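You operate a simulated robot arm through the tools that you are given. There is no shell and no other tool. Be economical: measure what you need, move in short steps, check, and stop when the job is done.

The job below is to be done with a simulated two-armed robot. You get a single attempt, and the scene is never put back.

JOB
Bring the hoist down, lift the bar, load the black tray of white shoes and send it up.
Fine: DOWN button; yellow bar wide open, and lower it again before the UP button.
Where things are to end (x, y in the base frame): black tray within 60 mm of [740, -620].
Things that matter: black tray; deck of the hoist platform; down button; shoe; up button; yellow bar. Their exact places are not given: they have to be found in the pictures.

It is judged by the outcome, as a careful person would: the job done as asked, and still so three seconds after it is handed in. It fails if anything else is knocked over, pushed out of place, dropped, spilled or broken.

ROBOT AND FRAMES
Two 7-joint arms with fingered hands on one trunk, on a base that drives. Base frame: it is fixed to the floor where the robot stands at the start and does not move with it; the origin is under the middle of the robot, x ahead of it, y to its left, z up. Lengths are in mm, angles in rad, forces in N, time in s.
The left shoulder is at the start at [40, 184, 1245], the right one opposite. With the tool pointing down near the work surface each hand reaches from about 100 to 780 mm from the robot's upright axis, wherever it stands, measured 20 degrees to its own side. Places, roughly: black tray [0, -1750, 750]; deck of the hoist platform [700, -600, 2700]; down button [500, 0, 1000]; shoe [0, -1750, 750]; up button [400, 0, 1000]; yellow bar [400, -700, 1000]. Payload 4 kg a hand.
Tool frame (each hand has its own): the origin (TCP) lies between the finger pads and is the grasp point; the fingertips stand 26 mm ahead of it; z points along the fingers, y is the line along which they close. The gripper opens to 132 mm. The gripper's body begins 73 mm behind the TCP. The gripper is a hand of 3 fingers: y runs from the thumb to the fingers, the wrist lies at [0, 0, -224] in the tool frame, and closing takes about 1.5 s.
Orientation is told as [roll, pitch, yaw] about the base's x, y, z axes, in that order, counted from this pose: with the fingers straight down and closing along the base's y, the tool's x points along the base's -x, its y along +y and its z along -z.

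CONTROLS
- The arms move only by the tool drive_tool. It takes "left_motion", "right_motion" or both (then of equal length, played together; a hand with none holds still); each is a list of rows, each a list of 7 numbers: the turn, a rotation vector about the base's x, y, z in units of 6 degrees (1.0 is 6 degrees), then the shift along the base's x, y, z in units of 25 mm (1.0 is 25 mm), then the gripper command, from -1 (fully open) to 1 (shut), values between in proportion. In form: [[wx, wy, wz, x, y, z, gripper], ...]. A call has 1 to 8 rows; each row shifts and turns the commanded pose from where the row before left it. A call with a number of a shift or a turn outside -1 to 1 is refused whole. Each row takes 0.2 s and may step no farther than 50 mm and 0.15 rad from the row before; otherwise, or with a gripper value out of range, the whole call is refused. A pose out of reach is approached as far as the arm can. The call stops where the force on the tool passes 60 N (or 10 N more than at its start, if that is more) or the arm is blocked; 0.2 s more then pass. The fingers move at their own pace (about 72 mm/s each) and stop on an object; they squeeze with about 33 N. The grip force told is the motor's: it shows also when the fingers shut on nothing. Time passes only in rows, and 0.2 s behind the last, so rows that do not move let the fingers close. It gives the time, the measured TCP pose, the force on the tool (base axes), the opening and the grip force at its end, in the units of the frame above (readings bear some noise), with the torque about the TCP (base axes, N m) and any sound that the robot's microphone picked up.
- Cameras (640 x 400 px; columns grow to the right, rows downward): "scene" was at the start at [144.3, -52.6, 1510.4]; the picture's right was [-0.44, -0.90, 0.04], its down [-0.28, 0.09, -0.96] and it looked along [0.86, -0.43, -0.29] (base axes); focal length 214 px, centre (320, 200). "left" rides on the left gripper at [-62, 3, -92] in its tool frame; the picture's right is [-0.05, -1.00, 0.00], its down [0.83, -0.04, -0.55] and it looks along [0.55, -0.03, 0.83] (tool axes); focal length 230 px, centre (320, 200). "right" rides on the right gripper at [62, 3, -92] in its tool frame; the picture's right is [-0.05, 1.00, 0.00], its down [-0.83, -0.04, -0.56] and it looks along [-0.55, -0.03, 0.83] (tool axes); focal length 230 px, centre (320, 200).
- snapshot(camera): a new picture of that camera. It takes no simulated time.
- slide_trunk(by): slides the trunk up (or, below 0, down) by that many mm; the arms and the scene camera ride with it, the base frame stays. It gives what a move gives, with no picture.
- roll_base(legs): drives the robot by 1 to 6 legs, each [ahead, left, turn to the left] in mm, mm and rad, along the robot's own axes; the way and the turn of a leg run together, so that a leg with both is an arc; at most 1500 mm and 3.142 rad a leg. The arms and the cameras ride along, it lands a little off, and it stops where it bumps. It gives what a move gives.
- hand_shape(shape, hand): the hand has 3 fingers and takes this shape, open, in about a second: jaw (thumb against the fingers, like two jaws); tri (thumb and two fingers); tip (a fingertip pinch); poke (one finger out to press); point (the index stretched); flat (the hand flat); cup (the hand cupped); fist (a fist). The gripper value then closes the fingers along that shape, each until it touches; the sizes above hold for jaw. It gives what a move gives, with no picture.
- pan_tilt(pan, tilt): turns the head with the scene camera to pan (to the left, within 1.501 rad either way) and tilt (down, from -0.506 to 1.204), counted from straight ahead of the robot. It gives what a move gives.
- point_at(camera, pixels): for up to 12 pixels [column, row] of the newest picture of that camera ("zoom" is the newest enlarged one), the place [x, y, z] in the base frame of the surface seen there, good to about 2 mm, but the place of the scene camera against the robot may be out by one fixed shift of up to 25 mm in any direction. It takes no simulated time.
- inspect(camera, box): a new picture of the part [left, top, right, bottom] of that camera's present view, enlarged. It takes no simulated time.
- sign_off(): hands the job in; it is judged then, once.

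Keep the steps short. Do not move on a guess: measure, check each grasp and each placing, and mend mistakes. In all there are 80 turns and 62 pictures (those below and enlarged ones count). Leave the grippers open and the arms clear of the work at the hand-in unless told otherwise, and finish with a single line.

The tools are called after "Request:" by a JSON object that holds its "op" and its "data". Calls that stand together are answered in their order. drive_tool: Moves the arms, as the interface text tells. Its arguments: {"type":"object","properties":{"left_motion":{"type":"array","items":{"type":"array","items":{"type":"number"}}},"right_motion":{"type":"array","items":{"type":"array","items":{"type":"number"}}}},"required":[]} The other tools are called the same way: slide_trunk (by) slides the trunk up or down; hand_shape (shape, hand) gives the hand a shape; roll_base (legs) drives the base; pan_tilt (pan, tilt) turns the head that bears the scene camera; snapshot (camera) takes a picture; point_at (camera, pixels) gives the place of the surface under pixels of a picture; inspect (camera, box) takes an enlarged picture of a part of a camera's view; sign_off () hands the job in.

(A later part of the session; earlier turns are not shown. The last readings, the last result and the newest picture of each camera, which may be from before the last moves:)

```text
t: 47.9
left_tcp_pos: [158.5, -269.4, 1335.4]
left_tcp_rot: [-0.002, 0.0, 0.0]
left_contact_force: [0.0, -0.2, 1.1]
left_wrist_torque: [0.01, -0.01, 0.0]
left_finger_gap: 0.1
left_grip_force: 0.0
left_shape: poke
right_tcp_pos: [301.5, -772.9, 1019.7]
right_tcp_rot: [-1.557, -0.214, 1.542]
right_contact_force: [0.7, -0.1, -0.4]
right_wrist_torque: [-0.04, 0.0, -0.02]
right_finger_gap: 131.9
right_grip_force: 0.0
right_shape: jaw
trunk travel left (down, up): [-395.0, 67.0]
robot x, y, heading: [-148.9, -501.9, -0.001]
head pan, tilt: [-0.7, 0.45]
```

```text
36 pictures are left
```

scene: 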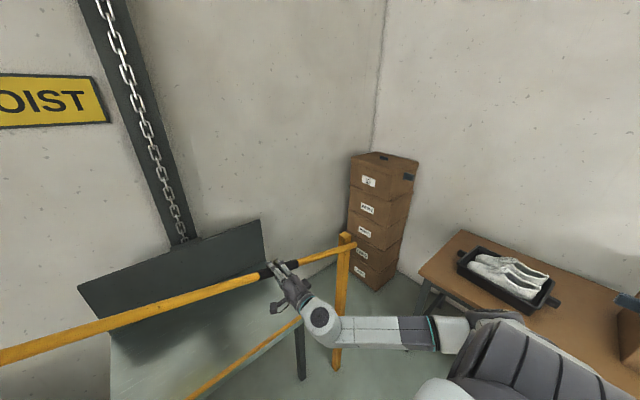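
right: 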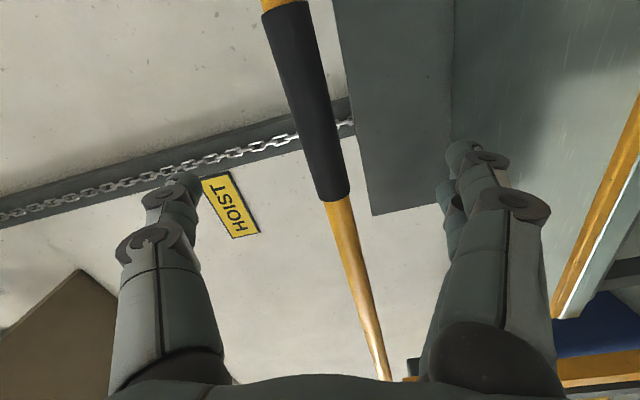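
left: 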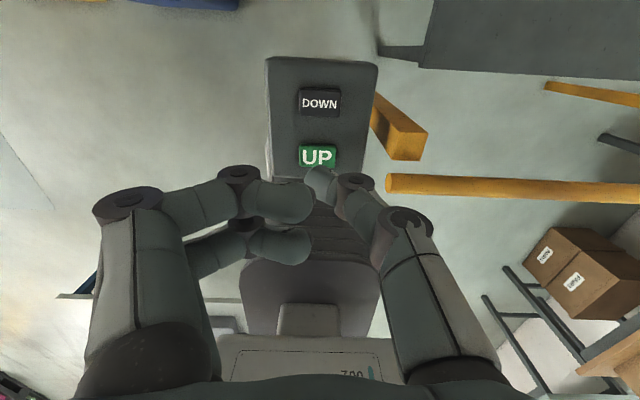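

The hand rolled freely. Two more steps align it, then I advance 90 mm onto the grip and close.

Request:
{"op": "drive_tool", "data": {"right_motion": [[-1, 0, 0, 0, -0.28, -0.06, -1], [-1, 0, 0, 0, -0.28, -0.06, -1], [0, 0, 0, 0.9, 0, 0, -1], [0, 0, 0, 0.9, 0, 0, -1], [0, 0, 0, 0.9, 0, 0, -1], [0, 0, 0, 0.9, 0, 0, -1]]}}

Request:
{"op": "drive_tool", "data": {"right_motion": [[0, 0, 0, 0, 0, 0, 1], [0, 0, 0, 0, 0, 0, 1], [0, 0, 0, 0, 0, 0, 1], [0, 0, 0, 0, 0, 0, 1], [0, 0, 0, 0, 0, 0, 1], [0, 0, 0, 0, 0, 0, 1], [0, 0, 0, 0, 0, 0, 1]]}}

Request:
{"op": "snapshot", "data": {"camera": "right"}}

```text
t: 49.3
left_tcp_pos: [159.6, -270.4, 1335.6]
left_tcp_rot: [0.0, 0.0, 0.0]
left_contact_force: [0.7, -0.8, -0.6]
left_wrist_torque: [0.02, 0.0, 0.05]
left_finger_gap: 0.1
left_grip_force: 0.0
left_shape: poke
right_tcp_pos: [391.9, -785.6, 1017.2]
right_tcp_rot: [-1.562, -0.003, 1.543]
right_contact_force: [0.2, 0.4, -0.7]
right_wrist_torque: [0.0, 0.04, 0.02]
right_finger_gap: 132.0
right_grip_force: 0.1
right_shape: jaw
trunk travel left (down, up): [-395.0, 67.0]
robot x, y, heading: [-148.1, -500.3, -0.005]
head pan, tilt: [-0.7, 0.45]
```

```text
t: 50.9
left_tcp_pos: [160.0, -268.7, 1334.2]
left_tcp_rot: [-0.002, 0.003, -0.001]
left_contact_force: [0.4, -0.2, -1.2]
left_wrist_torque: [-0.01, -0.02, -0.03]
left_finger_gap: 0.0
left_grip_force: 0.0
left_shape: poke
right_tcp_pos: [392.3, -785.3, 1016.0]
right_tcp_rot: [-1.562, -0.004, 1.541]
right_contact_force: [8.8, -0.6, 0.3]
right_wrist_torque: [0.02, 0.09, 0.01]
right_finger_gap: 18.7
right_grip_force: 33.0
right_shape: jaw
trunk travel left (down, up): [-395.0, 67.0]
robot x, y, heading: [-152.1, -502.4, -0.001]
head pan, tilt: [-0.7, 0.45]
```

```text
35 pictures are left
```

right: 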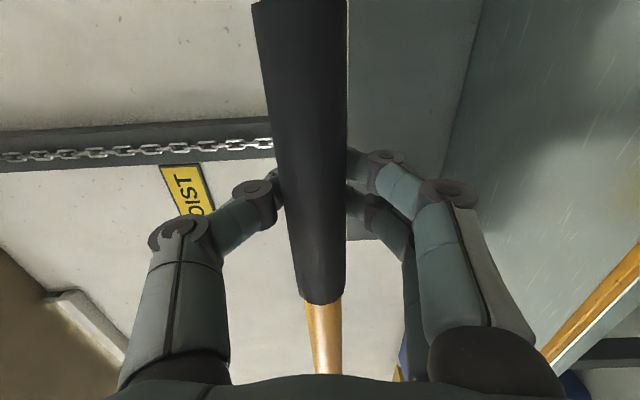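

Grip is firm and centred. Lifting along an arc about the far post (radius ≈345 mm), 4° a row, first 12°.

Request:
{"op": "drive_tool", "data": {"right_motion": [[0.667, 0, 0, 0, -0.033, 0.963, 1], [0.667, 0, 0, 0, -0.1, 0.958, 1], [0.667, 0, 0, 0, -0.168, 0.948, 1]]}}

Request:
{"op": "drive_tool", "data": {"right_motion": [[0.667, 0, 0, 0, -0.232, 0.934, 1], [0.667, 0, 0, 0, -0.3, 0.916, 1], [0.667, 0, 0, 0, -0.36, 0.893, 1], [0.667, 0, 0, 0, -0.424, 0.866, 1], [0.667, 0, 0, 0, -0.48, 0.833, 1]]}}

```text
t: 51.7
left_tcp_pos: [159.7, -268.0, 1334.9]
left_tcp_rot: [-0.002, 0.002, 0.002]
left_contact_force: [0.1, 0.0, -0.8]
left_wrist_torque: [0.0, 0.0, 0.0]
left_finger_gap: 0.2
left_grip_force: 0.1
left_shape: poke
right_tcp_pos: [392.2, -791.7, 1088.1]
right_tcp_rot: [-1.556, -0.213, 1.545]
right_contact_force: [14.3, 3.6, -0.1]
right_wrist_torque: [-0.08, 0.09, 0.1]
right_finger_gap: 17.8
right_grip_force: 32.9
right_shape: jaw
trunk travel left (down, up): [-395.0, 67.0]
robot x, y, heading: [-149.7, -498.4, -0.006]
head pan, tilt: [-0.7, 0.45]
```

```text
t: 52.9
left_tcp_pos: [159.3, -266.0, 1335.2]
left_tcp_rot: [-0.003, 0.003, 0.002]
left_contact_force: [0.6, 0.1, 0.1]
left_wrist_torque: [-0.03, -0.04, -0.03]
left_finger_gap: 0.0
left_grip_force: 0.2
left_shape: poke
right_tcp_pos: [392.2, -835.9, 1201.3]
right_tcp_rot: [-1.546, -0.56, 1.542]
right_contact_force: [14.4, 14.4, 10.1]
right_wrist_torque: [-0.17, -0.02, 0.25]
right_finger_gap: 17.7
right_grip_force: 32.8
right_shape: jaw
trunk travel left (down, up): [-395.0, 67.0]
robot x, y, heading: [-150.6, -495.9, -0.002]
head pan, tilt: [-0.7, 0.45]
```

Forces stay small; continue to 64°, then on.

Request:
{"op": "drive_tool", "data": {"right_motion": [[0.667, 0, 0, 0, -0.52, 0.8, 1], [0.667, 0, 0, 0, -0.58, 0.77, 1], [0.667, 0, 0, 0, -0.63, 0.73, 1], [0.667, 0, 0, 0, -0.68, 0.68, 1], [0.667, 0, 0, 0, -0.73, 0.63, 1], [0.667, 0, 0, 0, -0.77, 0.58, 1]]}}

Request:
{"op": "drive_tool", "data": {"right_motion": [[0.667, 0, 0, 0, -0.81, 0.52, 1], [0.667, 0, 0, 0, -0.85, 0.46, 1], [0.667, 0, 0, 0, -0.88, 0.4, 1], [0.667, 0, 0, 0, -0.9, 0.34, 1]]}}

Request:
{"op": "snapshot", "data": {"camera": "scene"}}

```text
t: 54.3
left_tcp_pos: [160.4, -264.3, 1334.0]
left_tcp_rot: [-0.005, 0.002, 0.002]
left_contact_force: [0.3, 0.6, -0.2]
left_wrist_torque: [0.0, -0.01, 0.0]
left_finger_gap: 0.1
left_grip_force: 0.1
left_shape: poke
right_tcp_pos: [392.4, -929.8, 1308.6]
right_tcp_rot: [-1.528, -0.976, 1.531]
right_contact_force: [18.5, 18.1, 23.6]
right_wrist_torque: [-0.36, -0.23, 0.34]
right_finger_gap: 17.5
right_grip_force: 32.8
right_shape: jaw
trunk travel left (down, up): [-395.0, 67.0]
robot x, y, heading: [-151.4, -502.0, -0.002]
head pan, tilt: [-0.7, 0.45]
```

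```text
t: 55.3
left_tcp_pos: [160.0, -264.6, 1334.5]
left_tcp_rot: [-0.005, 0.001, 0.003]
left_contact_force: [0.0, -0.4, -0.8]
left_wrist_torque: [-0.02, 0.02, -0.02]
left_finger_gap: 0.0
left_grip_force: 0.2
left_shape: poke
right_tcp_pos: [392.8, -1014.2, 1354.5]
right_tcp_rot: [-1.507, -1.251, 1.518]
right_contact_force: [21.5, 15.4, 36.3]
right_wrist_torque: [-0.37, -0.44, 0.32]
right_finger_gap: 17.4
right_grip_force: 33.2
right_shape: jaw
trunk travel left (down, up): [-395.0, 67.0]
robot x, y, heading: [-151.7, -500.4, -0.0]
head pan, tilt: [-0.7, 0.45]
```

```text
34 pictures are left
```

scene: 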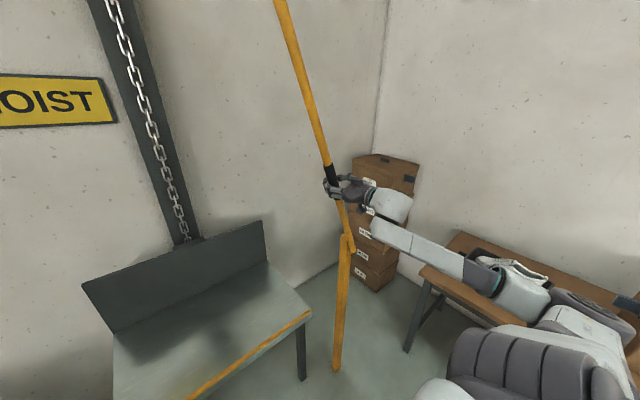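

The bar stands about 72°. I'll continue to about 87° with a little more radius to relieve the pull along the bar.

Request:
{"op": "drive_tool", "data": {"right_motion": [[0.667, 0, 0, 0, -0.88, 0.6, 1], [0.667, 0, 0, 0, -0.97, 0.3, 1], [0.667, 0, 0, 0, -0.97, 0.16, 1], [0.667, 0, 0, 0, -0.97, 0.08, 1]]}}

Request:
{"op": "snapshot", "data": {"camera": "scene"}}

```text
t: 56.3
left_tcp_pos: [159.4, -267.4, 1335.0]
left_tcp_rot: [-0.005, 0.003, 0.0]
left_contact_force: [-0.4, 0.2, 0.5]
left_wrist_torque: [-0.01, 0.01, -0.01]
left_finger_gap: 0.3
left_grip_force: 0.1
left_shape: poke
right_tcp_pos: [393.2, -1115.2, 1380.2]
right_tcp_rot: [-0.965, -1.529, 0.976]
right_contact_force: [21.0, 2.3, 29.3]
right_wrist_torque: [-0.26, -0.4, 0.2]
right_finger_gap: 17.3
right_grip_force: 33.0
right_shape: jaw
trunk travel left (down, up): [-395.0, 67.0]
robot x, y, heading: [-150.5, -502.5, 0.002]
head pan, tilt: [-0.7, 0.45]
```

```text
33 pictures are left
```

scene: 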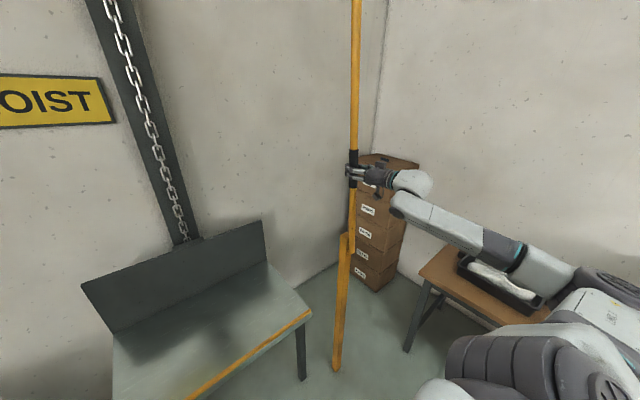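

Nearly vertical with no stop felt. I'll go slightly further, still holding, to find the stop.

Request:
{"op": "drive_tool", "data": {"right_motion": [[0.5, 0, 0, 0, -0.7, 0, 1], [0.5, 0, 0, 0, -0.7, 0, 1]]}}

Request:
{"op": "drive_tool", "data": {"right_motion": [[0.5, 0, 0, 0, -0.7, -0.05, 1], [0.5, 0, 0, 0, -0.7, -0.05, 1]]}}

Request:
{"op": "snapshot", "data": {"camera": "scene"}}

```text
t: 56.9
left_tcp_pos: [160.0, -268.6, 1336.0]
left_tcp_rot: [-0.004, 0.002, -0.001]
left_contact_force: [0.2, 0.7, 0.0]
left_wrist_torque: [0.02, -0.01, -0.03]
left_finger_gap: 0.0
left_grip_force: 0.0
left_shape: poke
right_tcp_pos: [393.4, -1151.9, 1381.1]
right_tcp_rot: [1.316, -1.497, -1.308]
right_contact_force: [21.5, -3.1, 31.4]
right_wrist_torque: [-0.29, -0.4, 0.11]
right_finger_gap: 16.9
right_grip_force: 33.3
right_shape: jaw
trunk travel left (down, up): [-395.0, 67.0]
robot x, y, heading: [-151.1, -502.4, 0.001]
head pan, tilt: [-0.7, 0.45]
```

```text
t: 57.5
left_tcp_pos: [160.0, -266.8, 1334.7]
left_tcp_rot: [-0.001, 0.003, 0.001]
left_contact_force: [0.4, -0.2, 0.3]
left_wrist_torque: [0.01, 0.0, -0.01]
left_finger_gap: 0.3
left_grip_force: 0.0
left_shape: poke
right_tcp_pos: [393.6, -1184.2, 1379.3]
right_tcp_rot: [1.48, -1.399, -1.47]
right_contact_force: [22.9, -6.0, 30.3]
right_wrist_torque: [-0.26, -0.41, 0.09]
right_finger_gap: 17.1
right_grip_force: 32.6
right_shape: jaw
trunk travel left (down, up): [-395.0, 67.0]
robot x, y, heading: [-151.0, -504.3, -0.003]
head pan, tilt: [-0.7, 0.45]
```

```text
32 pictures are left
```

scene: 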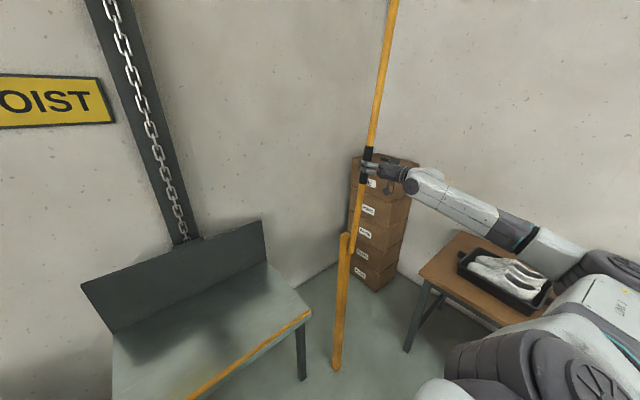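

Request:
{"op": "drive_tool", "data": {"right_motion": [[0.5, 0, 0, 0, -0.7, -0.1, 1], [0.5, 0, 0, 0, -0.7, -0.13, 1], [0.5, 0, 0, 0, -0.7, -0.16, 1]]}}

Request:
{"op": "snapshot", "data": {"camera": "scene"}}

```text
t: 58.3
left_tcp_pos: [157.1, -259.7, 1335.8]
left_tcp_rot: [-0.006, -0.001, 0.007]
left_contact_force: [-0.9, -0.6, -0.5]
left_wrist_torque: [0.06, 0.01, 0.01]
left_finger_gap: 0.0
left_grip_force: 0.1
left_shape: poke
right_tcp_pos: [403.1, -1202.1, 1374.2]
right_tcp_rot: [1.483, -1.253, -1.421]
right_contact_force: [8.5, 42.9, 12.1]
right_wrist_torque: [-0.23, -0.08, 0.13]
right_finger_gap: 16.0
right_grip_force: 33.4
right_shape: jaw
trunk travel left (down, up): [-395.0, 67.0]
robot x, y, heading: [-148.8, -499.9, 0.013]
head pan, tilt: [-0.7, 0.45]
stopped in row 3 (right hand): the force on the tool passed its limit at 62 N (the readings are from after the stop); the commanded pose is now the measured one
```

```text
31 pictures are left
```

scene: 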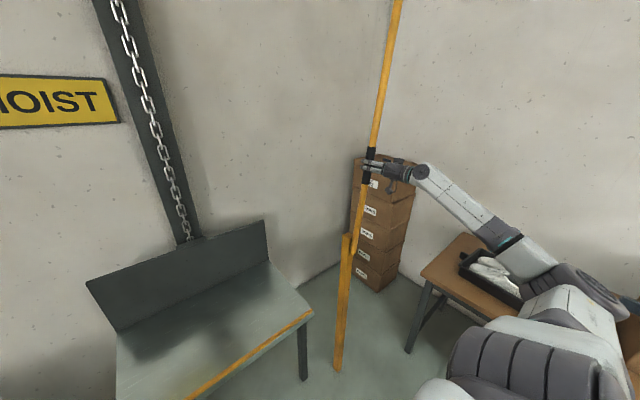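

A stop was met (+43 N in y) at about 100°, past vertical, so it should rest there. I'll open the fingers and see whether it stays.

Request:
{"op": "drive_tool", "data": {"right_motion": [[0, 0, 0, -0.3, 0.25, 0, 1], [0, 0, 0, 0, 0, 0, -1], [0, 0, 0, 0, 0, 0, -1], [0, 0, 0, 0, 0, 0, -1], [0, 0, 0, 0, 0, 0, -1], [0, 0, 0, 0, 0, 0, -1], [0, 0, 0, 0, 0, 0, -1]]}}

Request:
{"op": "snapshot", "data": {"camera": "right"}}

```text
t: 59.9
left_tcp_pos: [157.9, -266.9, 1336.1]
left_tcp_rot: [-0.003, -0.001, 0.005]
left_contact_force: [0.3, 0.1, -0.4]
left_wrist_torque: [0.0, -0.01, -0.02]
left_finger_gap: 0.0
left_grip_force: 0.0
left_shape: poke
right_tcp_pos: [390.2, -1213.0, 1367.2]
right_tcp_rot: [1.472, -1.244, -1.431]
right_contact_force: [0.6, 0.7, 0.3]
right_wrist_torque: [0.03, 0.0, -0.02]
right_finger_gap: 131.9
right_grip_force: 0.1
right_shape: jaw
trunk travel left (down, up): [-395.0, 67.0]
robot x, y, heading: [-149.1, -498.3, 0.001]
head pan, tilt: [-0.7, 0.45]
```

```text
30 pictures are left
```

right: 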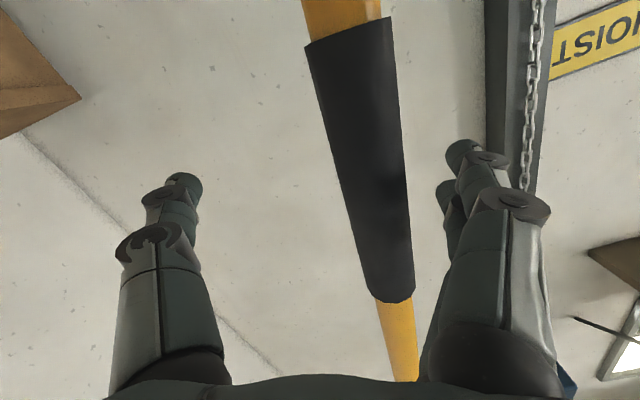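

The bar stands free between the open fingers. I'll withdraw the hand straight back and check the bar stays.

Request:
{"op": "drive_tool", "data": {"right_motion": [[0, 0, 0, 0, 0.5, 0, -1], [0, 0, 0, -1, 0, 0, -1], [0, 0, 0, -1, 0, 0, -1], [0, 0, 0, -1, 0, 0, -1], [0, 0, 0, -1, 0, 0, -1], [0, 0, 0, -1, 0, 0, -1]]}}

Request:
{"op": "snapshot", "data": {"camera": "scene"}}

```text
t: 61.3
left_tcp_pos: [155.9, -267.8, 1335.9]
left_tcp_rot: [-0.002, 0.0, 0.002]
left_contact_force: [-0.4, -0.5, 0.2]
left_wrist_torque: [0.0, 0.01, 0.01]
left_finger_gap: 0.0
left_grip_force: 0.0
left_shape: poke
right_tcp_pos: [263.8, -1203.4, 1366.2]
right_tcp_rot: [1.477, -1.245, -1.433]
right_contact_force: [0.5, 0.3, 0.3]
right_wrist_torque: [-0.01, -0.01, 0.0]
right_finger_gap: 132.0
right_grip_force: 0.1
right_shape: jaw
trunk travel left (down, up): [-395.0, 67.0]
robot x, y, heading: [-149.3, -498.6, 0.003]
head pan, tilt: [-0.7, 0.45]
```

```text
29 pictures are left
```

scene: 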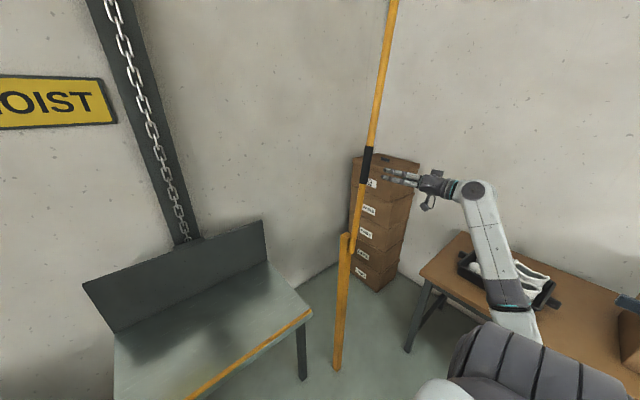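

The bar stays open. Next the tray. I'll swing the right hand back to fingers-down in front of the robot before driving.

Request:
{"op": "drive_tool", "data": {"right_motion": [[-1, 0, 0, 0, 1, 0, -1], [-1, 0, 0, 0, 1, 0, -1], [-1, 0, 0, 0, 1, 0, -1], [-0.1, 1, 0, 0, 1, 0, -1], [0, 1, 0, 0, 1, 0, -1], [0, 1, 0, 0, 1, 0, -1], [0, 1, 0, 0, 1, 0, -1], [0, 1, 0, 0, 1, 0, -1]]}}

Request:
{"op": "drive_tool", "data": {"right_motion": [[0, 1, 0, 0, 1, 0, -1], [0, 1, 0, 0, 1, 0, -1], [0, 1, 0, 0, 1, 0, -1], [0, 1, 0, 0, 1, 0, -1], [0, 1, 0, 0, 1, 0, -1], [0, 1, 0, 0, 0, 0, -1], [0, 1, 0, 0, 0, 0, -1], [0, 1, 0, 0, 0, 0, -1]]}}

Request:
{"op": "drive_tool", "data": {"right_motion": [[0, 1, 0, 0, 0, 0, -1], [0, 1, 0, 0, 0, 0, -1]]}}

Request:
{"op": "pan_tilt", "data": {"pan": -1.4, "tilt": 0.5}}

Request:
{"op": "snapshot", "data": {"camera": "scene"}}

```text
t: 63.1
left_tcp_pos: [158.5, -267.8, 1335.9]
left_tcp_rot: [-0.002, -0.001, 0.004]
left_contact_force: [0.6, -0.1, 0.9]
left_wrist_torque: [0.01, 0.01, -0.02]
left_finger_gap: 0.0
left_grip_force: 0.0
left_shape: poke
right_tcp_pos: [266.4, -1000.9, 1365.0]
right_tcp_rot: [0.034, -1.002, 0.0]
right_contact_force: [-0.3, -0.3, 0.0]
right_wrist_torque: [-0.01, -0.04, 0.01]
right_finger_gap: 132.0
right_grip_force: 0.0
right_shape: jaw
trunk travel left (down, up): [-395.0, 67.0]
robot x, y, heading: [-146.2, -500.6, 0.003]
head pan, tilt: [-0.7, 0.45]
```

```text
t: 64.9
left_tcp_pos: [158.4, -265.9, 1335.0]
left_tcp_rot: [-0.004, -0.001, 0.003]
left_contact_force: [0.2, 0.1, 0.1]
left_wrist_torque: [-0.02, 0.01, 0.02]
left_finger_gap: 0.0
left_grip_force: 0.1
left_shape: poke
right_tcp_pos: [267.0, -876.6, 1364.5]
right_tcp_rot: [0.034, -0.162, 0.0]
right_contact_force: [0.0, -0.6, 0.2]
right_wrist_torque: [-0.03, 0.04, -0.02]
right_finger_gap: 131.6
right_grip_force: 0.0
right_shape: jaw
trunk travel left (down, up): [-395.0, 67.0]
robot x, y, heading: [-150.4, -497.9, 0.001]
head pan, tilt: [-0.7, 0.45]
```

```text
t: 65.5
left_tcp_pos: [158.6, -267.8, 1334.4]
left_tcp_rot: [-0.002, 0.002, 0.004]
left_contact_force: [0.5, 0.0, 0.0]
left_wrist_torque: [-0.02, 0.0, 0.02]
left_finger_gap: 0.0
left_grip_force: 0.0
left_shape: poke
right_tcp_pos: [265.7, -875.2, 1364.5]
right_tcp_rot: [0.032, 0.049, -0.001]
right_contact_force: [1.1, 0.6, -0.3]
right_wrist_torque: [-0.01, 0.04, 0.0]
right_finger_gap: 132.1
right_grip_force: 0.0
right_shape: jaw
trunk travel left (down, up): [-395.0, 67.0]
robot x, y, heading: [-152.1, -496.9, 0.006]
head pan, tilt: [-0.7, 0.45]
```

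```text
t: 66.6
left_tcp_pos: [156.7, -268.0, 1335.2]
left_tcp_rot: [-0.001, 0.001, 0.003]
left_contact_force: [0.3, 0.4, 0.2]
left_wrist_torque: [0.02, -0.02, -0.01]
left_finger_gap: 0.0
left_grip_force: 0.0
left_shape: poke
right_tcp_pos: [264.7, -876.5, 1365.5]
right_tcp_rot: [0.035, 0.044, 0.0]
right_contact_force: [-0.1, 0.0, 0.8]
right_wrist_torque: [0.02, 0.01, -0.02]
right_finger_gap: 132.0
right_grip_force: 0.2
right_shape: jaw
trunk travel left (down, up): [-395.0, 67.0]
robot x, y, heading: [-152.0, -496.3, 0.006]
head pan, tilt: [-1.4, 0.499]
```

```text
28 pictures are left
```

scene: 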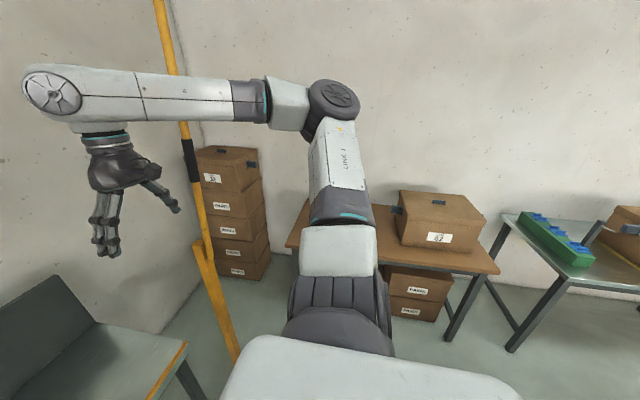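

I'll turn 90° right in place to face the tray table and look.

Request:
{"op": "roll_base", "data": {"legs": [[0, 0, -1.571]]}}

Request:
{"op": "pan_tilt", "data": {"pan": 0.1, "tilt": 0.5}}

Request:
{"op": "snapshot", "data": {"camera": "scene"}}

```text
t: 70.8
left_tcp_pos: [78.6, -809.3, 1334.8]
left_tcp_rot: [-0.003, 0.002, -1.575]
left_contact_force: [-0.4, 0.7, -0.1]
left_wrist_torque: [0.0, 0.0, 0.01]
left_finger_gap: 0.0
left_grip_force: 0.1
left_shape: poke
right_tcp_pos: [-530.8, -911.0, 1365.9]
right_tcp_rot: [0.036, 0.044, -1.582]
right_contact_force: [-0.1, -0.7, -0.1]
right_wrist_torque: [0.0, 0.0, 0.02]
right_finger_gap: 131.8
right_grip_force: 0.1
right_shape: jaw
trunk travel left (down, up): [-395.0, 67.0]
robot x, y, heading: [-148.6, -501.4, -1.578]
head pan, tilt: [-1.4, 0.499]
```

```text
t: 72.4
left_tcp_pos: [79.2, -809.6, 1335.4]
left_tcp_rot: [-0.004, 0.001, -1.575]
left_contact_force: [-0.5, -0.3, 0.4]
left_wrist_torque: [0.01, 0.0, -0.03]
left_finger_gap: 0.0
left_grip_force: 0.0
left_shape: poke
right_tcp_pos: [-531.6, -910.4, 1364.7]
right_tcp_rot: [0.034, 0.044, -1.581]
right_contact_force: [0.5, 0.7, 0.2]
right_wrist_torque: [0.0, -0.01, -0.01]
right_finger_gap: 132.2
right_grip_force: 0.2
right_shape: jaw
trunk travel left (down, up): [-395.0, 67.0]
robot x, y, heading: [-145.3, -499.1, -1.579]
head pan, tilt: [0.099, 0.499]
```

```text
27 pictures are left
```

scene: 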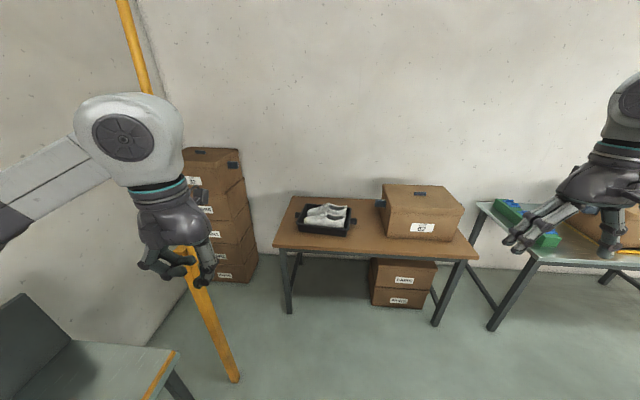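

Request:
{"op": "inspect", "data": {"camera": "scene", "box": [260, 180, 400, 268]}}

Request:
{"op": "point_at", "data": {"camera": "scene", "pixels": [[298, 212], [352, 220], [298, 229], [346, 236], [275, 246], [470, 256], [291, 200], [320, 215], [385, 235]]}}

```text
4.55 times, centred on (330, 224) of scene
```

zoom: 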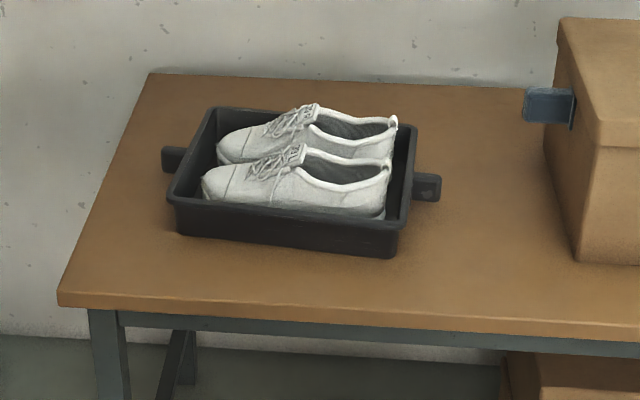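

```text
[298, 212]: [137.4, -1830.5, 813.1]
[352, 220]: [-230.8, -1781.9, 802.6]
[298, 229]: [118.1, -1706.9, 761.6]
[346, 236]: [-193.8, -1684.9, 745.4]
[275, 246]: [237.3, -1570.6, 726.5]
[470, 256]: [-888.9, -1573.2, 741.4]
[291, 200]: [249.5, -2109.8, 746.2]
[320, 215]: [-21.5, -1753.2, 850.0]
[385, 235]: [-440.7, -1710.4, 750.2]
```

The tray has end tabs at roughly [165,-1790] and [-230,-1780]. Before driving near the raised bar, I need to know how far the left elbow sticks out, so I'll look left.

Request:
{"op": "pan_tilt", "data": {"pan": 1.1, "tilt": 0.3}}

Request:
{"op": "snapshot", "data": {"camera": "scene"}}

```text
t: 73.7
left_tcp_pos: [79.3, -809.7, 1336.3]
left_tcp_rot: [-0.002, 0.0, -1.576]
left_contact_force: [0.0, 0.5, 0.3]
left_wrist_torque: [0.0, -0.02, -0.01]
left_finger_gap: 0.2
left_grip_force: 0.0
left_shape: poke
right_tcp_pos: [-531.0, -910.4, 1365.2]
right_tcp_rot: [0.036, 0.044, -1.581]
right_contact_force: [0.1, 0.0, -1.3]
right_wrist_torque: [0.0, 0.04, -0.01]
right_finger_gap: 132.0
right_grip_force: 0.0
right_shape: jaw
trunk travel left (down, up): [-395.0, 67.0]
robot x, y, heading: [-150.5, -499.0, -1.585]
head pan, tilt: [1.1, 0.3]
```

```text
25 pictures are left
```

scene: 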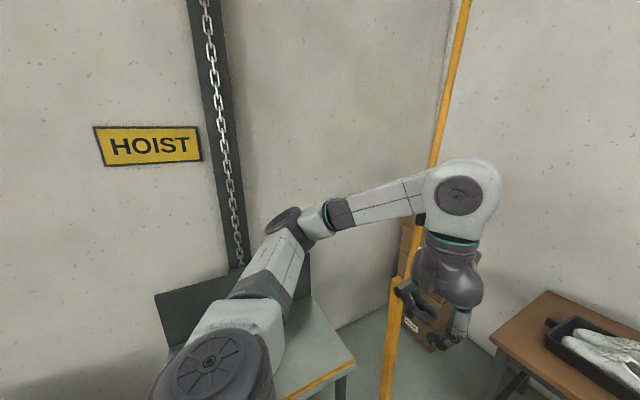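

Request:
{"op": "point_at", "data": {"camera": "scene", "pixels": [[290, 222], [312, 228], [270, 228], [215, 370], [448, 190], [433, 130], [395, 300]]}}

```text
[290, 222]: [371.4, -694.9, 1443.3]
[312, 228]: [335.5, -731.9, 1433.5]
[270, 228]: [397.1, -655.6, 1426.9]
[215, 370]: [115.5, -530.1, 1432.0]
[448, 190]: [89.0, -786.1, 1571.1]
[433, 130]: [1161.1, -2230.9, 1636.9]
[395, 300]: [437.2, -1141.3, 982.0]
```

The left elbow sticks out to x≈400. I'll reach the left hand forward to tuck the elbow, put it in jaw shape, and plan to stand at x≈-250, clear of the bar.

Request:
{"op": "hand_shape", "data": {"shape": "jaw", "hand": "left"}}

Request:
{"op": "drive_tool", "data": {"left_motion": [[0, 0, 0, 0, -1, 0, -1], [0, 0, 0, 0, -1, 0, -1], [0, 0, 0, 0, -1, 0, -1], [0, 0, 0, 0, -1, 0, -1], [0, 0, 0, 0, -1, 0, -1], [0, 0, 0, 0, -1, 0, -1], [0, 0, 0, 0, -1, 0, -1], [0, 0, 0, 0, -1, 0, -1]]}}

Request:
{"op": "roll_base", "data": {"legs": [[0, -100, 0], [400, 0, 0]]}}

Request:
{"op": "slide_trunk", "data": {"by": -120}}

Request:
{"op": "snapshot", "data": {"camera": "scene"}}

```text
t: 74.6
left_tcp_pos: [78.1, -810.1, 1335.0]
left_tcp_rot: [-0.002, 0.0, -1.577]
left_contact_force: [-0.3, 0.2, 0.1]
left_wrist_torque: [-0.02, 0.02, -0.01]
left_finger_gap: 131.9
left_grip_force: 0.1
left_shape: jaw
right_tcp_pos: [-530.6, -910.3, 1364.8]
right_tcp_rot: [0.035, 0.044, -1.582]
right_contact_force: [-0.6, 0.4, 0.5]
right_wrist_torque: [-0.01, 0.01, 0.0]
right_finger_gap: 132.2
right_grip_force: 0.2
right_shape: jaw
trunk travel left (down, up): [-395.0, 67.0]
robot x, y, heading: [-150.9, -500.5, -1.573]
head pan, tilt: [1.1, 0.3]
```

```text
t: 76.4
left_tcp_pos: [78.6, -1009.9, 1335.7]
left_tcp_rot: [0.0, 0.002, -1.575]
left_contact_force: [-0.1, -0.1, -0.4]
left_wrist_torque: [0.0, 0.01, -0.03]
left_finger_gap: 131.8
left_grip_force: 0.1
left_shape: jaw
right_tcp_pos: [-531.1, -911.9, 1364.1]
right_tcp_rot: [0.036, 0.045, -1.578]
right_contact_force: [0.1, -0.8, 0.2]
right_wrist_torque: [0.04, -0.03, 0.02]
right_finger_gap: 132.3
right_grip_force: 0.0
right_shape: jaw
trunk travel left (down, up): [-395.0, 67.0]
robot x, y, heading: [-149.5, -500.8, -1.577]
head pan, tilt: [1.1, 0.3]
```

```text
t: 79.6
left_tcp_pos: [-26.4, -1404.8, 1336.5]
left_tcp_rot: [-0.002, -0.001, -1.581]
left_contact_force: [0.4, -0.1, 1.0]
left_wrist_torque: [0.01, 0.0, 0.02]
left_finger_gap: 131.6
left_grip_force: 0.0
left_shape: jaw
right_tcp_pos: [-636.4, -1305.2, 1365.7]
right_tcp_rot: [0.036, 0.043, -1.582]
right_contact_force: [-0.4, 0.1, 0.4]
right_wrist_torque: [0.0, 0.02, -0.01]
right_finger_gap: 132.0
right_grip_force: 0.0
right_shape: jaw
trunk travel left (down, up): [-395.0, 67.0]
robot x, y, heading: [-258.6, -897.8, -1.58]
head pan, tilt: [1.1, 0.3]
```

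```text
t: 81.1
left_tcp_pos: [-27.3, -1407.3, 1215.7]
left_tcp_rot: [-0.002, -0.001, -1.579]
left_contact_force: [-0.4, 0.0, -0.1]
left_wrist_torque: [-0.04, 0.0, -0.02]
left_finger_gap: 131.8
left_grip_force: 0.1
left_shape: jaw
right_tcp_pos: [-636.6, -1308.4, 1245.2]
right_tcp_rot: [0.036, 0.044, -1.584]
right_contact_force: [0.6, -0.1, 0.6]
right_wrist_torque: [-0.05, -0.02, 0.0]
right_finger_gap: 131.8
right_grip_force: 0.0
right_shape: jaw
trunk travel left (down, up): [-275.0, 187.0]
robot x, y, heading: [-256.1, -897.1, -1.579]
head pan, tilt: [1.1, 0.3]
```

```text
24 pictures are left
```

scene: 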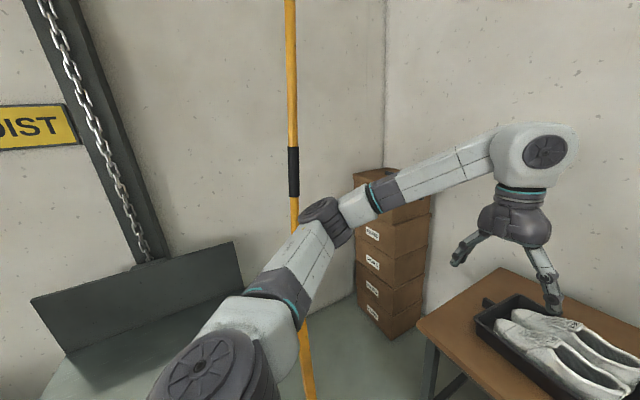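

Request:
{"op": "point_at", "data": {"camera": "scene", "pixels": [[320, 205], [302, 212], [345, 205], [484, 307], [487, 300], [540, 300], [600, 312], [293, 170]]}}

Request:
{"op": "inspect", "data": {"camera": "scene", "box": [460, 270, 640, 382]}}

```text
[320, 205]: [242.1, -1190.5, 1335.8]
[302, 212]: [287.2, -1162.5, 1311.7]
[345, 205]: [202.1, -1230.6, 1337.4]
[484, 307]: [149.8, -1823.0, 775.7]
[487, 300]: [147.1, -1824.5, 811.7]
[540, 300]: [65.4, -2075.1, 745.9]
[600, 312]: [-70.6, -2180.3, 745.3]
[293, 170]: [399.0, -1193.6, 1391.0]
```

```text
3.56 times, centred on (550, 326) of scene
```

zoom: 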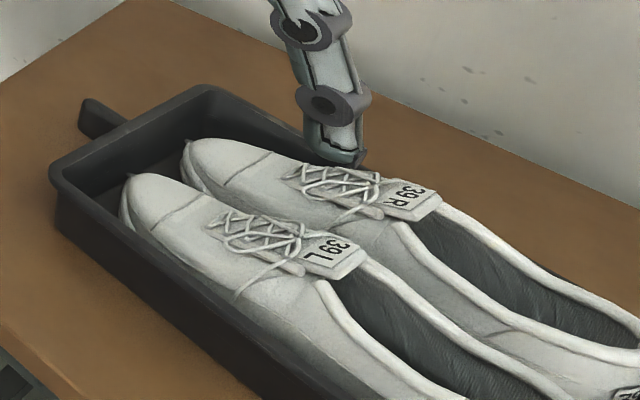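

The tabs are thin upright plates at the tray's ends, so the jaws must close along base y. I'll yaw both hands 90° and bring the right one inward, still high.

Request:
{"op": "drive_tool", "data": {"left_motion": [[0, 0, 1, 0, 0, 0, -1], [0, 0, 1, 0, 0, 0, -1], [0, 0, 1, 0, 0, 0, -1], [0, 0, 1, 0, 0, 0, -1], [0, 0, 1, 0, 0, 0, -1], [0, 0, 1, 0, 0, 0, -1], [0, 0, 1, 0, 0, 0, -1], [0, 0, 1, 0, 0, 0, -1]], "right_motion": [[0, 0, 1, 1, 0, 0, -1], [0, 0, 1, 1, 0, 0, -1], [0, 0, 1, 1, 0, 0, -1], [0, 0, 1, 1, 0, 0, -1], [0, 0, 1, 1, 0, 0, -1], [0, 0, 1, 1, 0, 0, -1], [0, 0, 1, 1, 0, 0, -1], [0, 0, 1, 1, 0, 0, -1]]}}

Request:
{"op": "drive_tool", "data": {"left_motion": [[0, 0, 1, 0, 0, 0, -1], [0, 0, 1, 0, 0, 0, -1], [0, 0, 1, 0, 0, 0, -1], [0, 0, 1, 0, 0, 0, -1], [0, 0, 1, 0, 0, 0, -1], [0, 0, 1, 0, 0, 0, -1], [0, 0, 1, 0, 0, 0, -1]], "right_motion": [[0, 0, 1, 1, 0, 0, -1], [0, 0, 1, 1, 0, 0, -1], [0, 0, 1, 1, 0, 0, -1], [0, 0, 1, 1, 0, 0, -1], [0, 0, 1, 1, 0, 0, -1], [0, 0, 1, 1, 0, 0, -1], [0, 0, 1, 0, 0, 0, -1]]}}

Request:
{"op": "snapshot", "data": {"camera": "scene"}}

```text
t: 82.9
left_tcp_pos: [-25.8, -1407.2, 1215.7]
left_tcp_rot: [-0.002, -0.001, -0.739]
left_contact_force: [0.4, 0.2, 0.4]
left_wrist_torque: [0.0, 0.0, -0.01]
left_finger_gap: 131.8
left_grip_force: 0.2
left_shape: jaw
right_tcp_pos: [-433.9, -1307.1, 1246.6]
right_tcp_rot: [0.035, 0.046, -0.744]
right_contact_force: [0.5, -0.4, 0.5]
right_wrist_torque: [0.01, 0.03, -0.01]
right_finger_gap: 131.8
right_grip_force: 0.1
right_shape: jaw
trunk travel left (down, up): [-275.0, 187.0]
robot x, y, heading: [-254.0, -897.5, -1.579]
head pan, tilt: [1.1, 0.3]
```

```text
t: 84.5
left_tcp_pos: [-26.6, -1407.6, 1215.2]
left_tcp_rot: [-0.001, 0.0, -0.007]
left_contact_force: [-0.3, -0.4, 0.3]
left_wrist_torque: [0.01, 0.0, -0.02]
left_finger_gap: 131.8
left_grip_force: 0.1
left_shape: jaw
right_tcp_pos: [-332.5, -1319.9, 1249.6]
right_tcp_rot: [0.036, 0.045, -0.01]
right_contact_force: [0.0, 1.3, -0.5]
right_wrist_torque: [-0.04, 0.0, -0.03]
right_finger_gap: 131.9
right_grip_force: 0.1
right_shape: jaw
right hand out of reach, approached as far as the arm can: row 5, 6
trunk travel left (down, up): [-275.0, 187.0]
robot x, y, heading: [-253.9, -900.0, -1.583]
head pan, tilt: [1.1, 0.3]
```

```text
22 pictures are left
```

scene: 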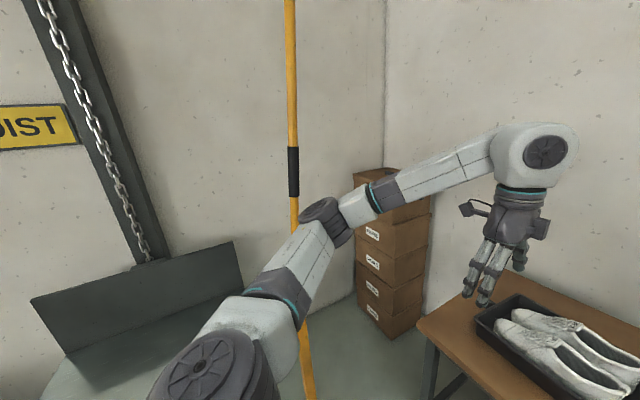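

Both yawed. Now drive the last 330 mm ahead, then look down at the tray.

Request:
{"op": "roll_base", "data": {"legs": [[330, 0, 0]]}}

Request:
{"op": "pan_tilt", "data": {"pan": 0.3, "tilt": 0.75}}

Request:
{"op": "snapshot", "data": {"camera": "scene"}}

```text
t: 86.7
left_tcp_pos: [-28.8, -1734.6, 1216.4]
left_tcp_rot: [-0.003, -0.001, -0.008]
left_contact_force: [-1.1, 0.5, -0.1]
left_wrist_torque: [0.02, -0.03, -0.03]
left_finger_gap: 131.9
left_grip_force: 0.0
left_shape: jaw
right_tcp_pos: [-335.6, -1647.7, 1249.6]
right_tcp_rot: [0.033, 0.042, -0.008]
right_contact_force: [0.3, -0.7, 0.5]
right_wrist_torque: [0.02, 0.01, -0.01]
right_finger_gap: 131.8
right_grip_force: 0.1
right_shape: jaw
trunk travel left (down, up): [-275.0, 187.0]
robot x, y, heading: [-254.9, -1224.0, -1.579]
head pan, tilt: [1.1, 0.3]
```

```text
t: 87.8
left_tcp_pos: [-29.0, -1734.8, 1215.8]
left_tcp_rot: [-0.002, 0.0, -0.006]
left_contact_force: [0.4, 0.1, 0.9]
left_wrist_torque: [0.02, -0.02, -0.01]
left_finger_gap: 131.6
left_grip_force: 0.1
left_shape: jaw
right_tcp_pos: [-335.6, -1649.1, 1248.6]
right_tcp_rot: [0.033, 0.042, -0.011]
right_contact_force: [0.2, 0.2, 0.2]
right_wrist_torque: [0.02, 0.03, 0.04]
right_finger_gap: 132.1
right_grip_force: 0.0
right_shape: jaw
trunk travel left (down, up): [-275.0, 187.0]
robot x, y, heading: [-253.4, -1229.4, -1.577]
head pan, tilt: [0.3, 0.75]
```

```text
21 pictures are left
```

scene: 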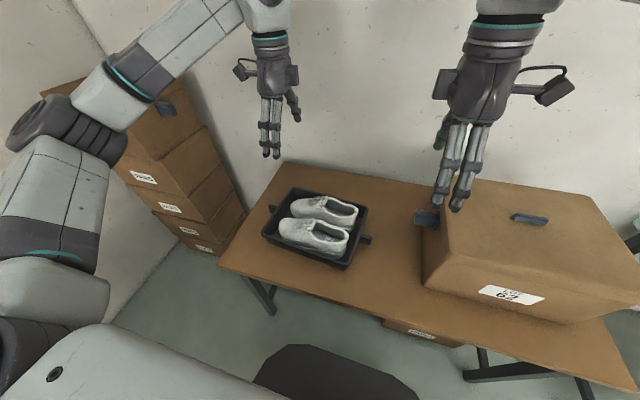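

Request:
{"op": "inspect", "data": {"camera": "scene", "box": [250, 175, 390, 275]}}

Request:
{"op": "point_at", "data": {"camera": "zoom", "pixels": [[97, 150], [92, 158], [537, 293], [520, 292], [545, 300], [175, 88], [530, 170], [430, 425], [70, 270], [600, 200]]}}

Request:
{"op": "snapshot", "data": {"camera": "right"}}

```text
4.00 times, centred on (320, 225) of scene
```

zoom: 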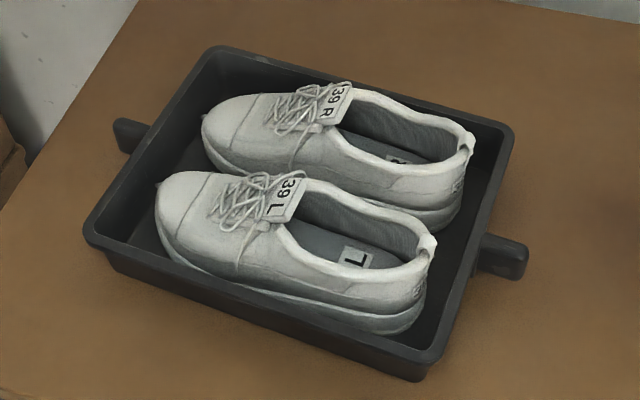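

```text
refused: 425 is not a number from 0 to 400
```

```text
19 pictures are left
```

right: 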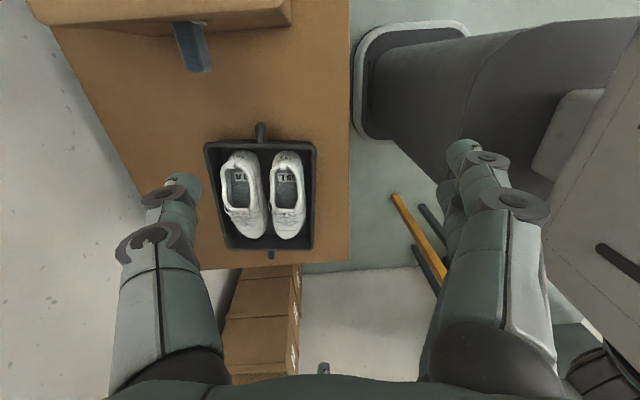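

Request:
{"op": "point_at", "data": {"camera": "right", "pixels": [[261, 127], [262, 135], [270, 253], [270, 257], [258, 142], [235, 143], [290, 143], [225, 248], [300, 248], [320, 200], [191, 60], [240, 170]]}}

Request:
{"op": "inspect", "data": {"camera": "right", "box": [180, 100, 340, 270]}}

```text
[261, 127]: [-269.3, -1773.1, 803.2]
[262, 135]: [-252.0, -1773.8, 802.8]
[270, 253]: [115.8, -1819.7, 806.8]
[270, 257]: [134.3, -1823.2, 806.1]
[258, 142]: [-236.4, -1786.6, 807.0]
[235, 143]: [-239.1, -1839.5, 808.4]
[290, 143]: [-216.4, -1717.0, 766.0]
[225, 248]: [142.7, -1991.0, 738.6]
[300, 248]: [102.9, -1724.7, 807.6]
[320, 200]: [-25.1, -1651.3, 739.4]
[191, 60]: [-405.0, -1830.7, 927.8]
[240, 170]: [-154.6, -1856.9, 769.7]
```

```text
2.35 times, centred on (260, 185) of right
```

zoom: 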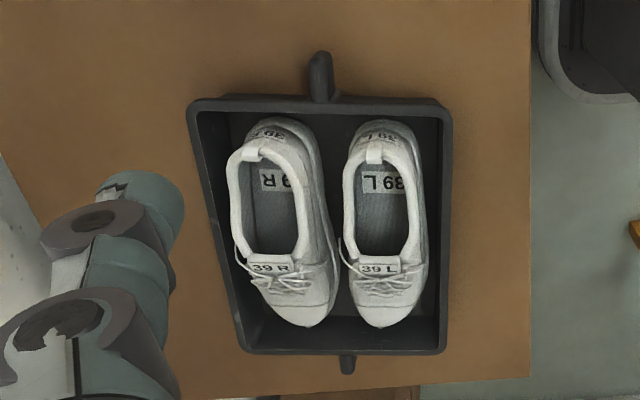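

Right tab is at about [-256,-1774], left tab at about [132,-1822], tops z≈805; the tray is yawed about -7°. I'll bring both hands above them with that yaw and part-way down.

Request:
{"op": "drive_tool", "data": {"left_motion": [[0, 0, -0.2, 0.84, -0.44, -0.5, -1], [0, 0, -0.2, 0.84, -0.44, -0.5, -1], [0, 0, -0.2, 0.84, -0.44, -0.5, -1], [0, 0, -0.2, 0.84, -0.44, -0.5, -1], [0, 0, -0.2, 0.84, -0.44, -0.5, -1], [0, 0, -0.2, 0.84, -0.44, -0.5, -1], [0, 0, 0, 0.84, -0.44, -0.5, -1], [0, 0, 0, 0.84, -0.44, -0.5, -1]], "right_motion": [[-0.05, -0.05, -0.2, 0.36, -0.62, -0.66, -1], [-0.05, -0.05, -0.2, 0.36, -0.62, -0.66, -1], [-0.05, -0.05, -0.2, 0.36, -0.62, -0.66, -1], [-0.05, -0.05, -0.2, 0.36, -0.62, -0.66, -1], [-0.05, -0.05, -0.2, 0.36, -0.62, -0.66, -1], [-0.05, -0.05, -0.2, 0.36, -0.62, -0.66, -1], [0, -0.1, 0, 0.36, -0.62, -0.66, -1], [0, 0, 0, 0.36, -0.62, -0.66, -1]]}}

Request:
{"op": "drive_tool", "data": {"left_motion": [[0, 0, 0, 0, 0, -1, -1], [0, 0, 0, 0, 0, -1, -1], [0, 0, 0, 0, 0, -1, -1], [0, 0, 0, 0, 0, -1, -1], [0, 0, 0, 0, 0, -1, -1], [0, 0, 0, 0, 0, -1, -1], [0, 0, 0, 0, 0, -1, -1]], "right_motion": [[0, 0, 0, 0, 0, -1, -1], [0, 0, 0, 0, 0, -1, -1], [0, 0, 0, 0, 0, -1, -1], [0, 0, 0, 0, 0, -1, -1], [0, 0, 0, 0, 0, -1, -1], [0, 0, 0, 0, 0, -1, -1], [0, 0, 0, 0, 0, -1, -1]]}}

Request:
{"op": "pan_tilt", "data": {"pan": 0.1, "tilt": 0.8}}

Request:
{"op": "snapshot", "data": {"camera": "scene"}}

```text
t: 89.6
left_tcp_pos: [140.1, -1821.2, 1115.7]
left_tcp_rot: [-0.002, 0.002, -0.131]
left_contact_force: [-0.6, 0.1, 1.2]
left_wrist_torque: [0.0, 0.0, 0.01]
left_finger_gap: 131.7
left_grip_force: 0.0
left_shape: jaw
right_tcp_pos: [-355.4, -1744.8, 1185.0]
right_tcp_rot: [0.006, -0.002, -0.137]
right_contact_force: [0.3, 0.4, -0.9]
right_wrist_torque: [0.01, 0.0, -0.01]
right_finger_gap: 131.6
right_grip_force: 0.0
right_shape: jaw
right hand out of reach, approached as far as the arm can: row 1, 2, 3, 4, 5, 6, 7, 8
trunk travel left (down, up): [-275.0, 187.0]
robot x, y, heading: [-257.9, -1226.7, -1.576]
head pan, tilt: [0.3, 0.75]
```

```text
t: 91.2
left_tcp_pos: [140.8, -1822.6, 939.0]
left_tcp_rot: [-0.003, -0.001, -0.133]
left_contact_force: [-0.3, 0.2, 0.3]
left_wrist_torque: [-0.02, -0.04, -0.02]
left_finger_gap: 131.7
left_grip_force: 0.0
left_shape: jaw
right_tcp_pos: [-358.6, -1742.3, 1010.7]
right_tcp_rot: [0.005, -0.006, -0.138]
right_contact_force: [-0.1, 0.2, -0.7]
right_wrist_torque: [-0.02, 0.0, 0.01]
right_finger_gap: 131.9
right_grip_force: 0.1
right_shape: jaw
right hand out of reach, approached as far as the arm can: row 7
trunk travel left (down, up): [-275.0, 187.0]
robot x, y, heading: [-256.5, -1222.2, -1.585]
head pan, tilt: [0.3, 0.75]
```

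```text
t: 92.0
left_tcp_pos: [140.4, -1822.5, 941.4]
left_tcp_rot: [-0.002, -0.001, -0.131]
left_contact_force: [0.5, 0.6, -0.5]
left_wrist_torque: [-0.01, 0.03, 0.02]
left_finger_gap: 132.1
left_grip_force: 0.1
left_shape: jaw
right_tcp_pos: [-358.6, -1741.7, 1011.1]
right_tcp_rot: [0.005, -0.004, -0.138]
right_contact_force: [-0.5, -0.7, -0.2]
right_wrist_torque: [0.01, -0.01, 0.01]
right_finger_gap: 132.0
right_grip_force: 0.1
right_shape: jaw
trunk travel left (down, up): [-275.0, 187.0]
robot x, y, heading: [-257.0, -1224.3, -1.575]
head pan, tilt: [0.099, 0.799]
```

```text
17 pictures are left
```

scene: 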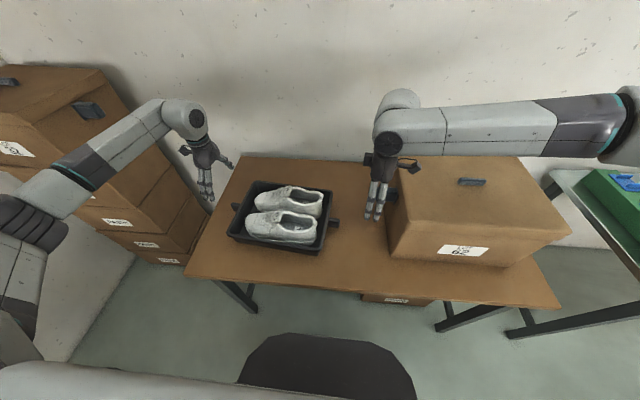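

The right hand can't come far enough inward from here (stops at x≈-358), so the robot should stand further left. First I'll measure box tops and left arm clearances to the stack.

Request:
{"op": "point_at", "data": {"camera": "scene", "pixels": [[50, 80], [95, 72], [20, 215], [85, 170], [150, 135], [470, 210], [395, 195], [195, 235], [130, 100], [490, 125], [415, 165], [610, 120]]}}

```text
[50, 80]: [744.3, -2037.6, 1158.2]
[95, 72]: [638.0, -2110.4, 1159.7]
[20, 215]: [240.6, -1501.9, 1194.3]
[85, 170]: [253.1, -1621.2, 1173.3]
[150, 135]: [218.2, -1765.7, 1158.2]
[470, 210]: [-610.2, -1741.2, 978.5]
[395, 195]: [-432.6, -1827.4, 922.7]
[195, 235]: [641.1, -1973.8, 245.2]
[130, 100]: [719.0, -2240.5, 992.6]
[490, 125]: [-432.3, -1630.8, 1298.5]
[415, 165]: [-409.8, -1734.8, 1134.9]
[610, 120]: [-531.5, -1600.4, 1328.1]
```

The left elbow sits at [245,-1500], well past the bar, and the stack is at x>600; the box top is z≈978. I'll strafe left 140 mm, then re-centre the hands.

Request:
{"op": "roll_base", "data": {"legs": [[0, 140, 0]]}}

Request:
{"op": "drive_tool", "data": {"left_motion": [[0, 0, 0, -0.93, 0, 0, -1], [0, 0, 0, -0.93, 0, 0, -1], [0, 0, 0, -0.93, 0, 0, -1], [0, 0, 0, -0.93, 0, 0, -1], [0, 0, 0, -0.93, 0, 0, -1], [0, 0, 0, -0.93, 0, 0, -1]], "right_motion": [[0, 0, 0, -0.3, -0.2, 0, -1], [0, 0, 0, -0.3, -0.2, 0, -1], [0, 0, 0, -0.3, -0.2, 0, -1], [0, 0, 0, -0.3, -0.2, 0, -1], [0, 0, 0, -0.3, -0.2, 0, -1], [0, 0, 0, -0.3, -0.2, 0, -1]]}}

```text
t: 93.3
left_tcp_pos: [279.3, -1823.7, 940.9]
left_tcp_rot: [-0.001, 0.0, -0.132]
left_contact_force: [0.1, -0.4, 0.5]
left_wrist_torque: [0.0, -0.03, 0.02]
left_finger_gap: 132.0
left_grip_force: 0.1
left_shape: jaw
right_tcp_pos: [-219.7, -1742.7, 1010.3]
right_tcp_rot: [0.004, -0.006, -0.137]
right_contact_force: [-0.4, 0.3, -0.8]
right_wrist_torque: [0.0, 0.0, 0.0]
right_finger_gap: 132.0
right_grip_force: 0.1
right_shape: jaw
trunk travel left (down, up): [-275.0, 187.0]
robot x, y, heading: [-116.6, -1224.8, -1.578]
head pan, tilt: [0.099, 0.799]
```

```text
t: 94.7
left_tcp_pos: [139.2, -1823.7, 941.2]
left_tcp_rot: [-0.001, 0.0, -0.132]
left_contact_force: [0.1, -0.4, -0.1]
left_wrist_torque: [0.03, 0.02, -0.01]
left_finger_gap: 132.0
left_grip_force: 0.0
left_shape: jaw
right_tcp_pos: [-265.3, -1774.1, 1009.6]
right_tcp_rot: [0.005, -0.004, -0.139]
right_contact_force: [-0.4, 0.0, -0.6]
right_wrist_torque: [0.0, 0.0, 0.0]
right_finger_gap: 132.0
right_grip_force: 0.1
right_shape: jaw
trunk travel left (down, up): [-275.0, 187.0]
robot x, y, heading: [-119.7, -1225.1, -1.576]
head pan, tilt: [0.099, 0.799]
```

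Both hands reach. I'll verify the tabs from each hand's own camera before going down.

Request:
{"op": "snapshot", "data": {"camera": "right"}}

Request:
{"op": "snapshot", "data": {"camera": "left"}}

```text
16 pictures are left
```

right: 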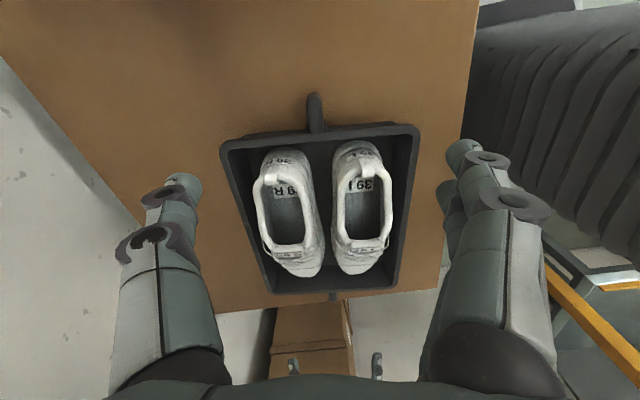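

```text
15 pictures are left
```

left: 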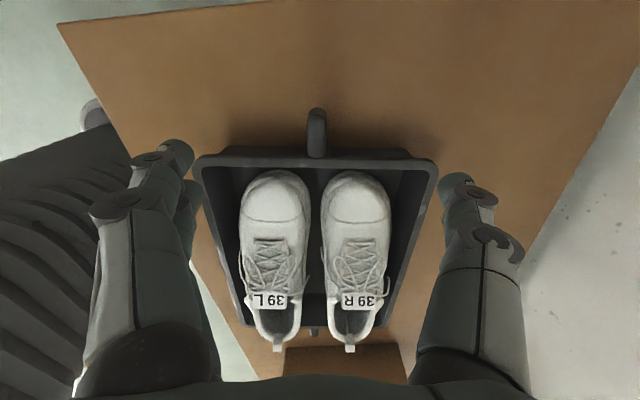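

Request:
{"op": "point_at", "data": {"camera": "right", "pixels": [[314, 97], [315, 112], [316, 126]]}}

Request:
{"op": "point_at", "data": {"camera": "left", "pixels": [[317, 112], [317, 130], [317, 150], [317, 155]]}}

```text
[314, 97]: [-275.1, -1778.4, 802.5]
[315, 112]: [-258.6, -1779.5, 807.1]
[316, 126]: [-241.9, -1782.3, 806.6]
```

```text
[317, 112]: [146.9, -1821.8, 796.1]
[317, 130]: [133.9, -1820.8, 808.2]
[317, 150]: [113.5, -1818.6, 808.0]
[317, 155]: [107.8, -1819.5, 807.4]
```

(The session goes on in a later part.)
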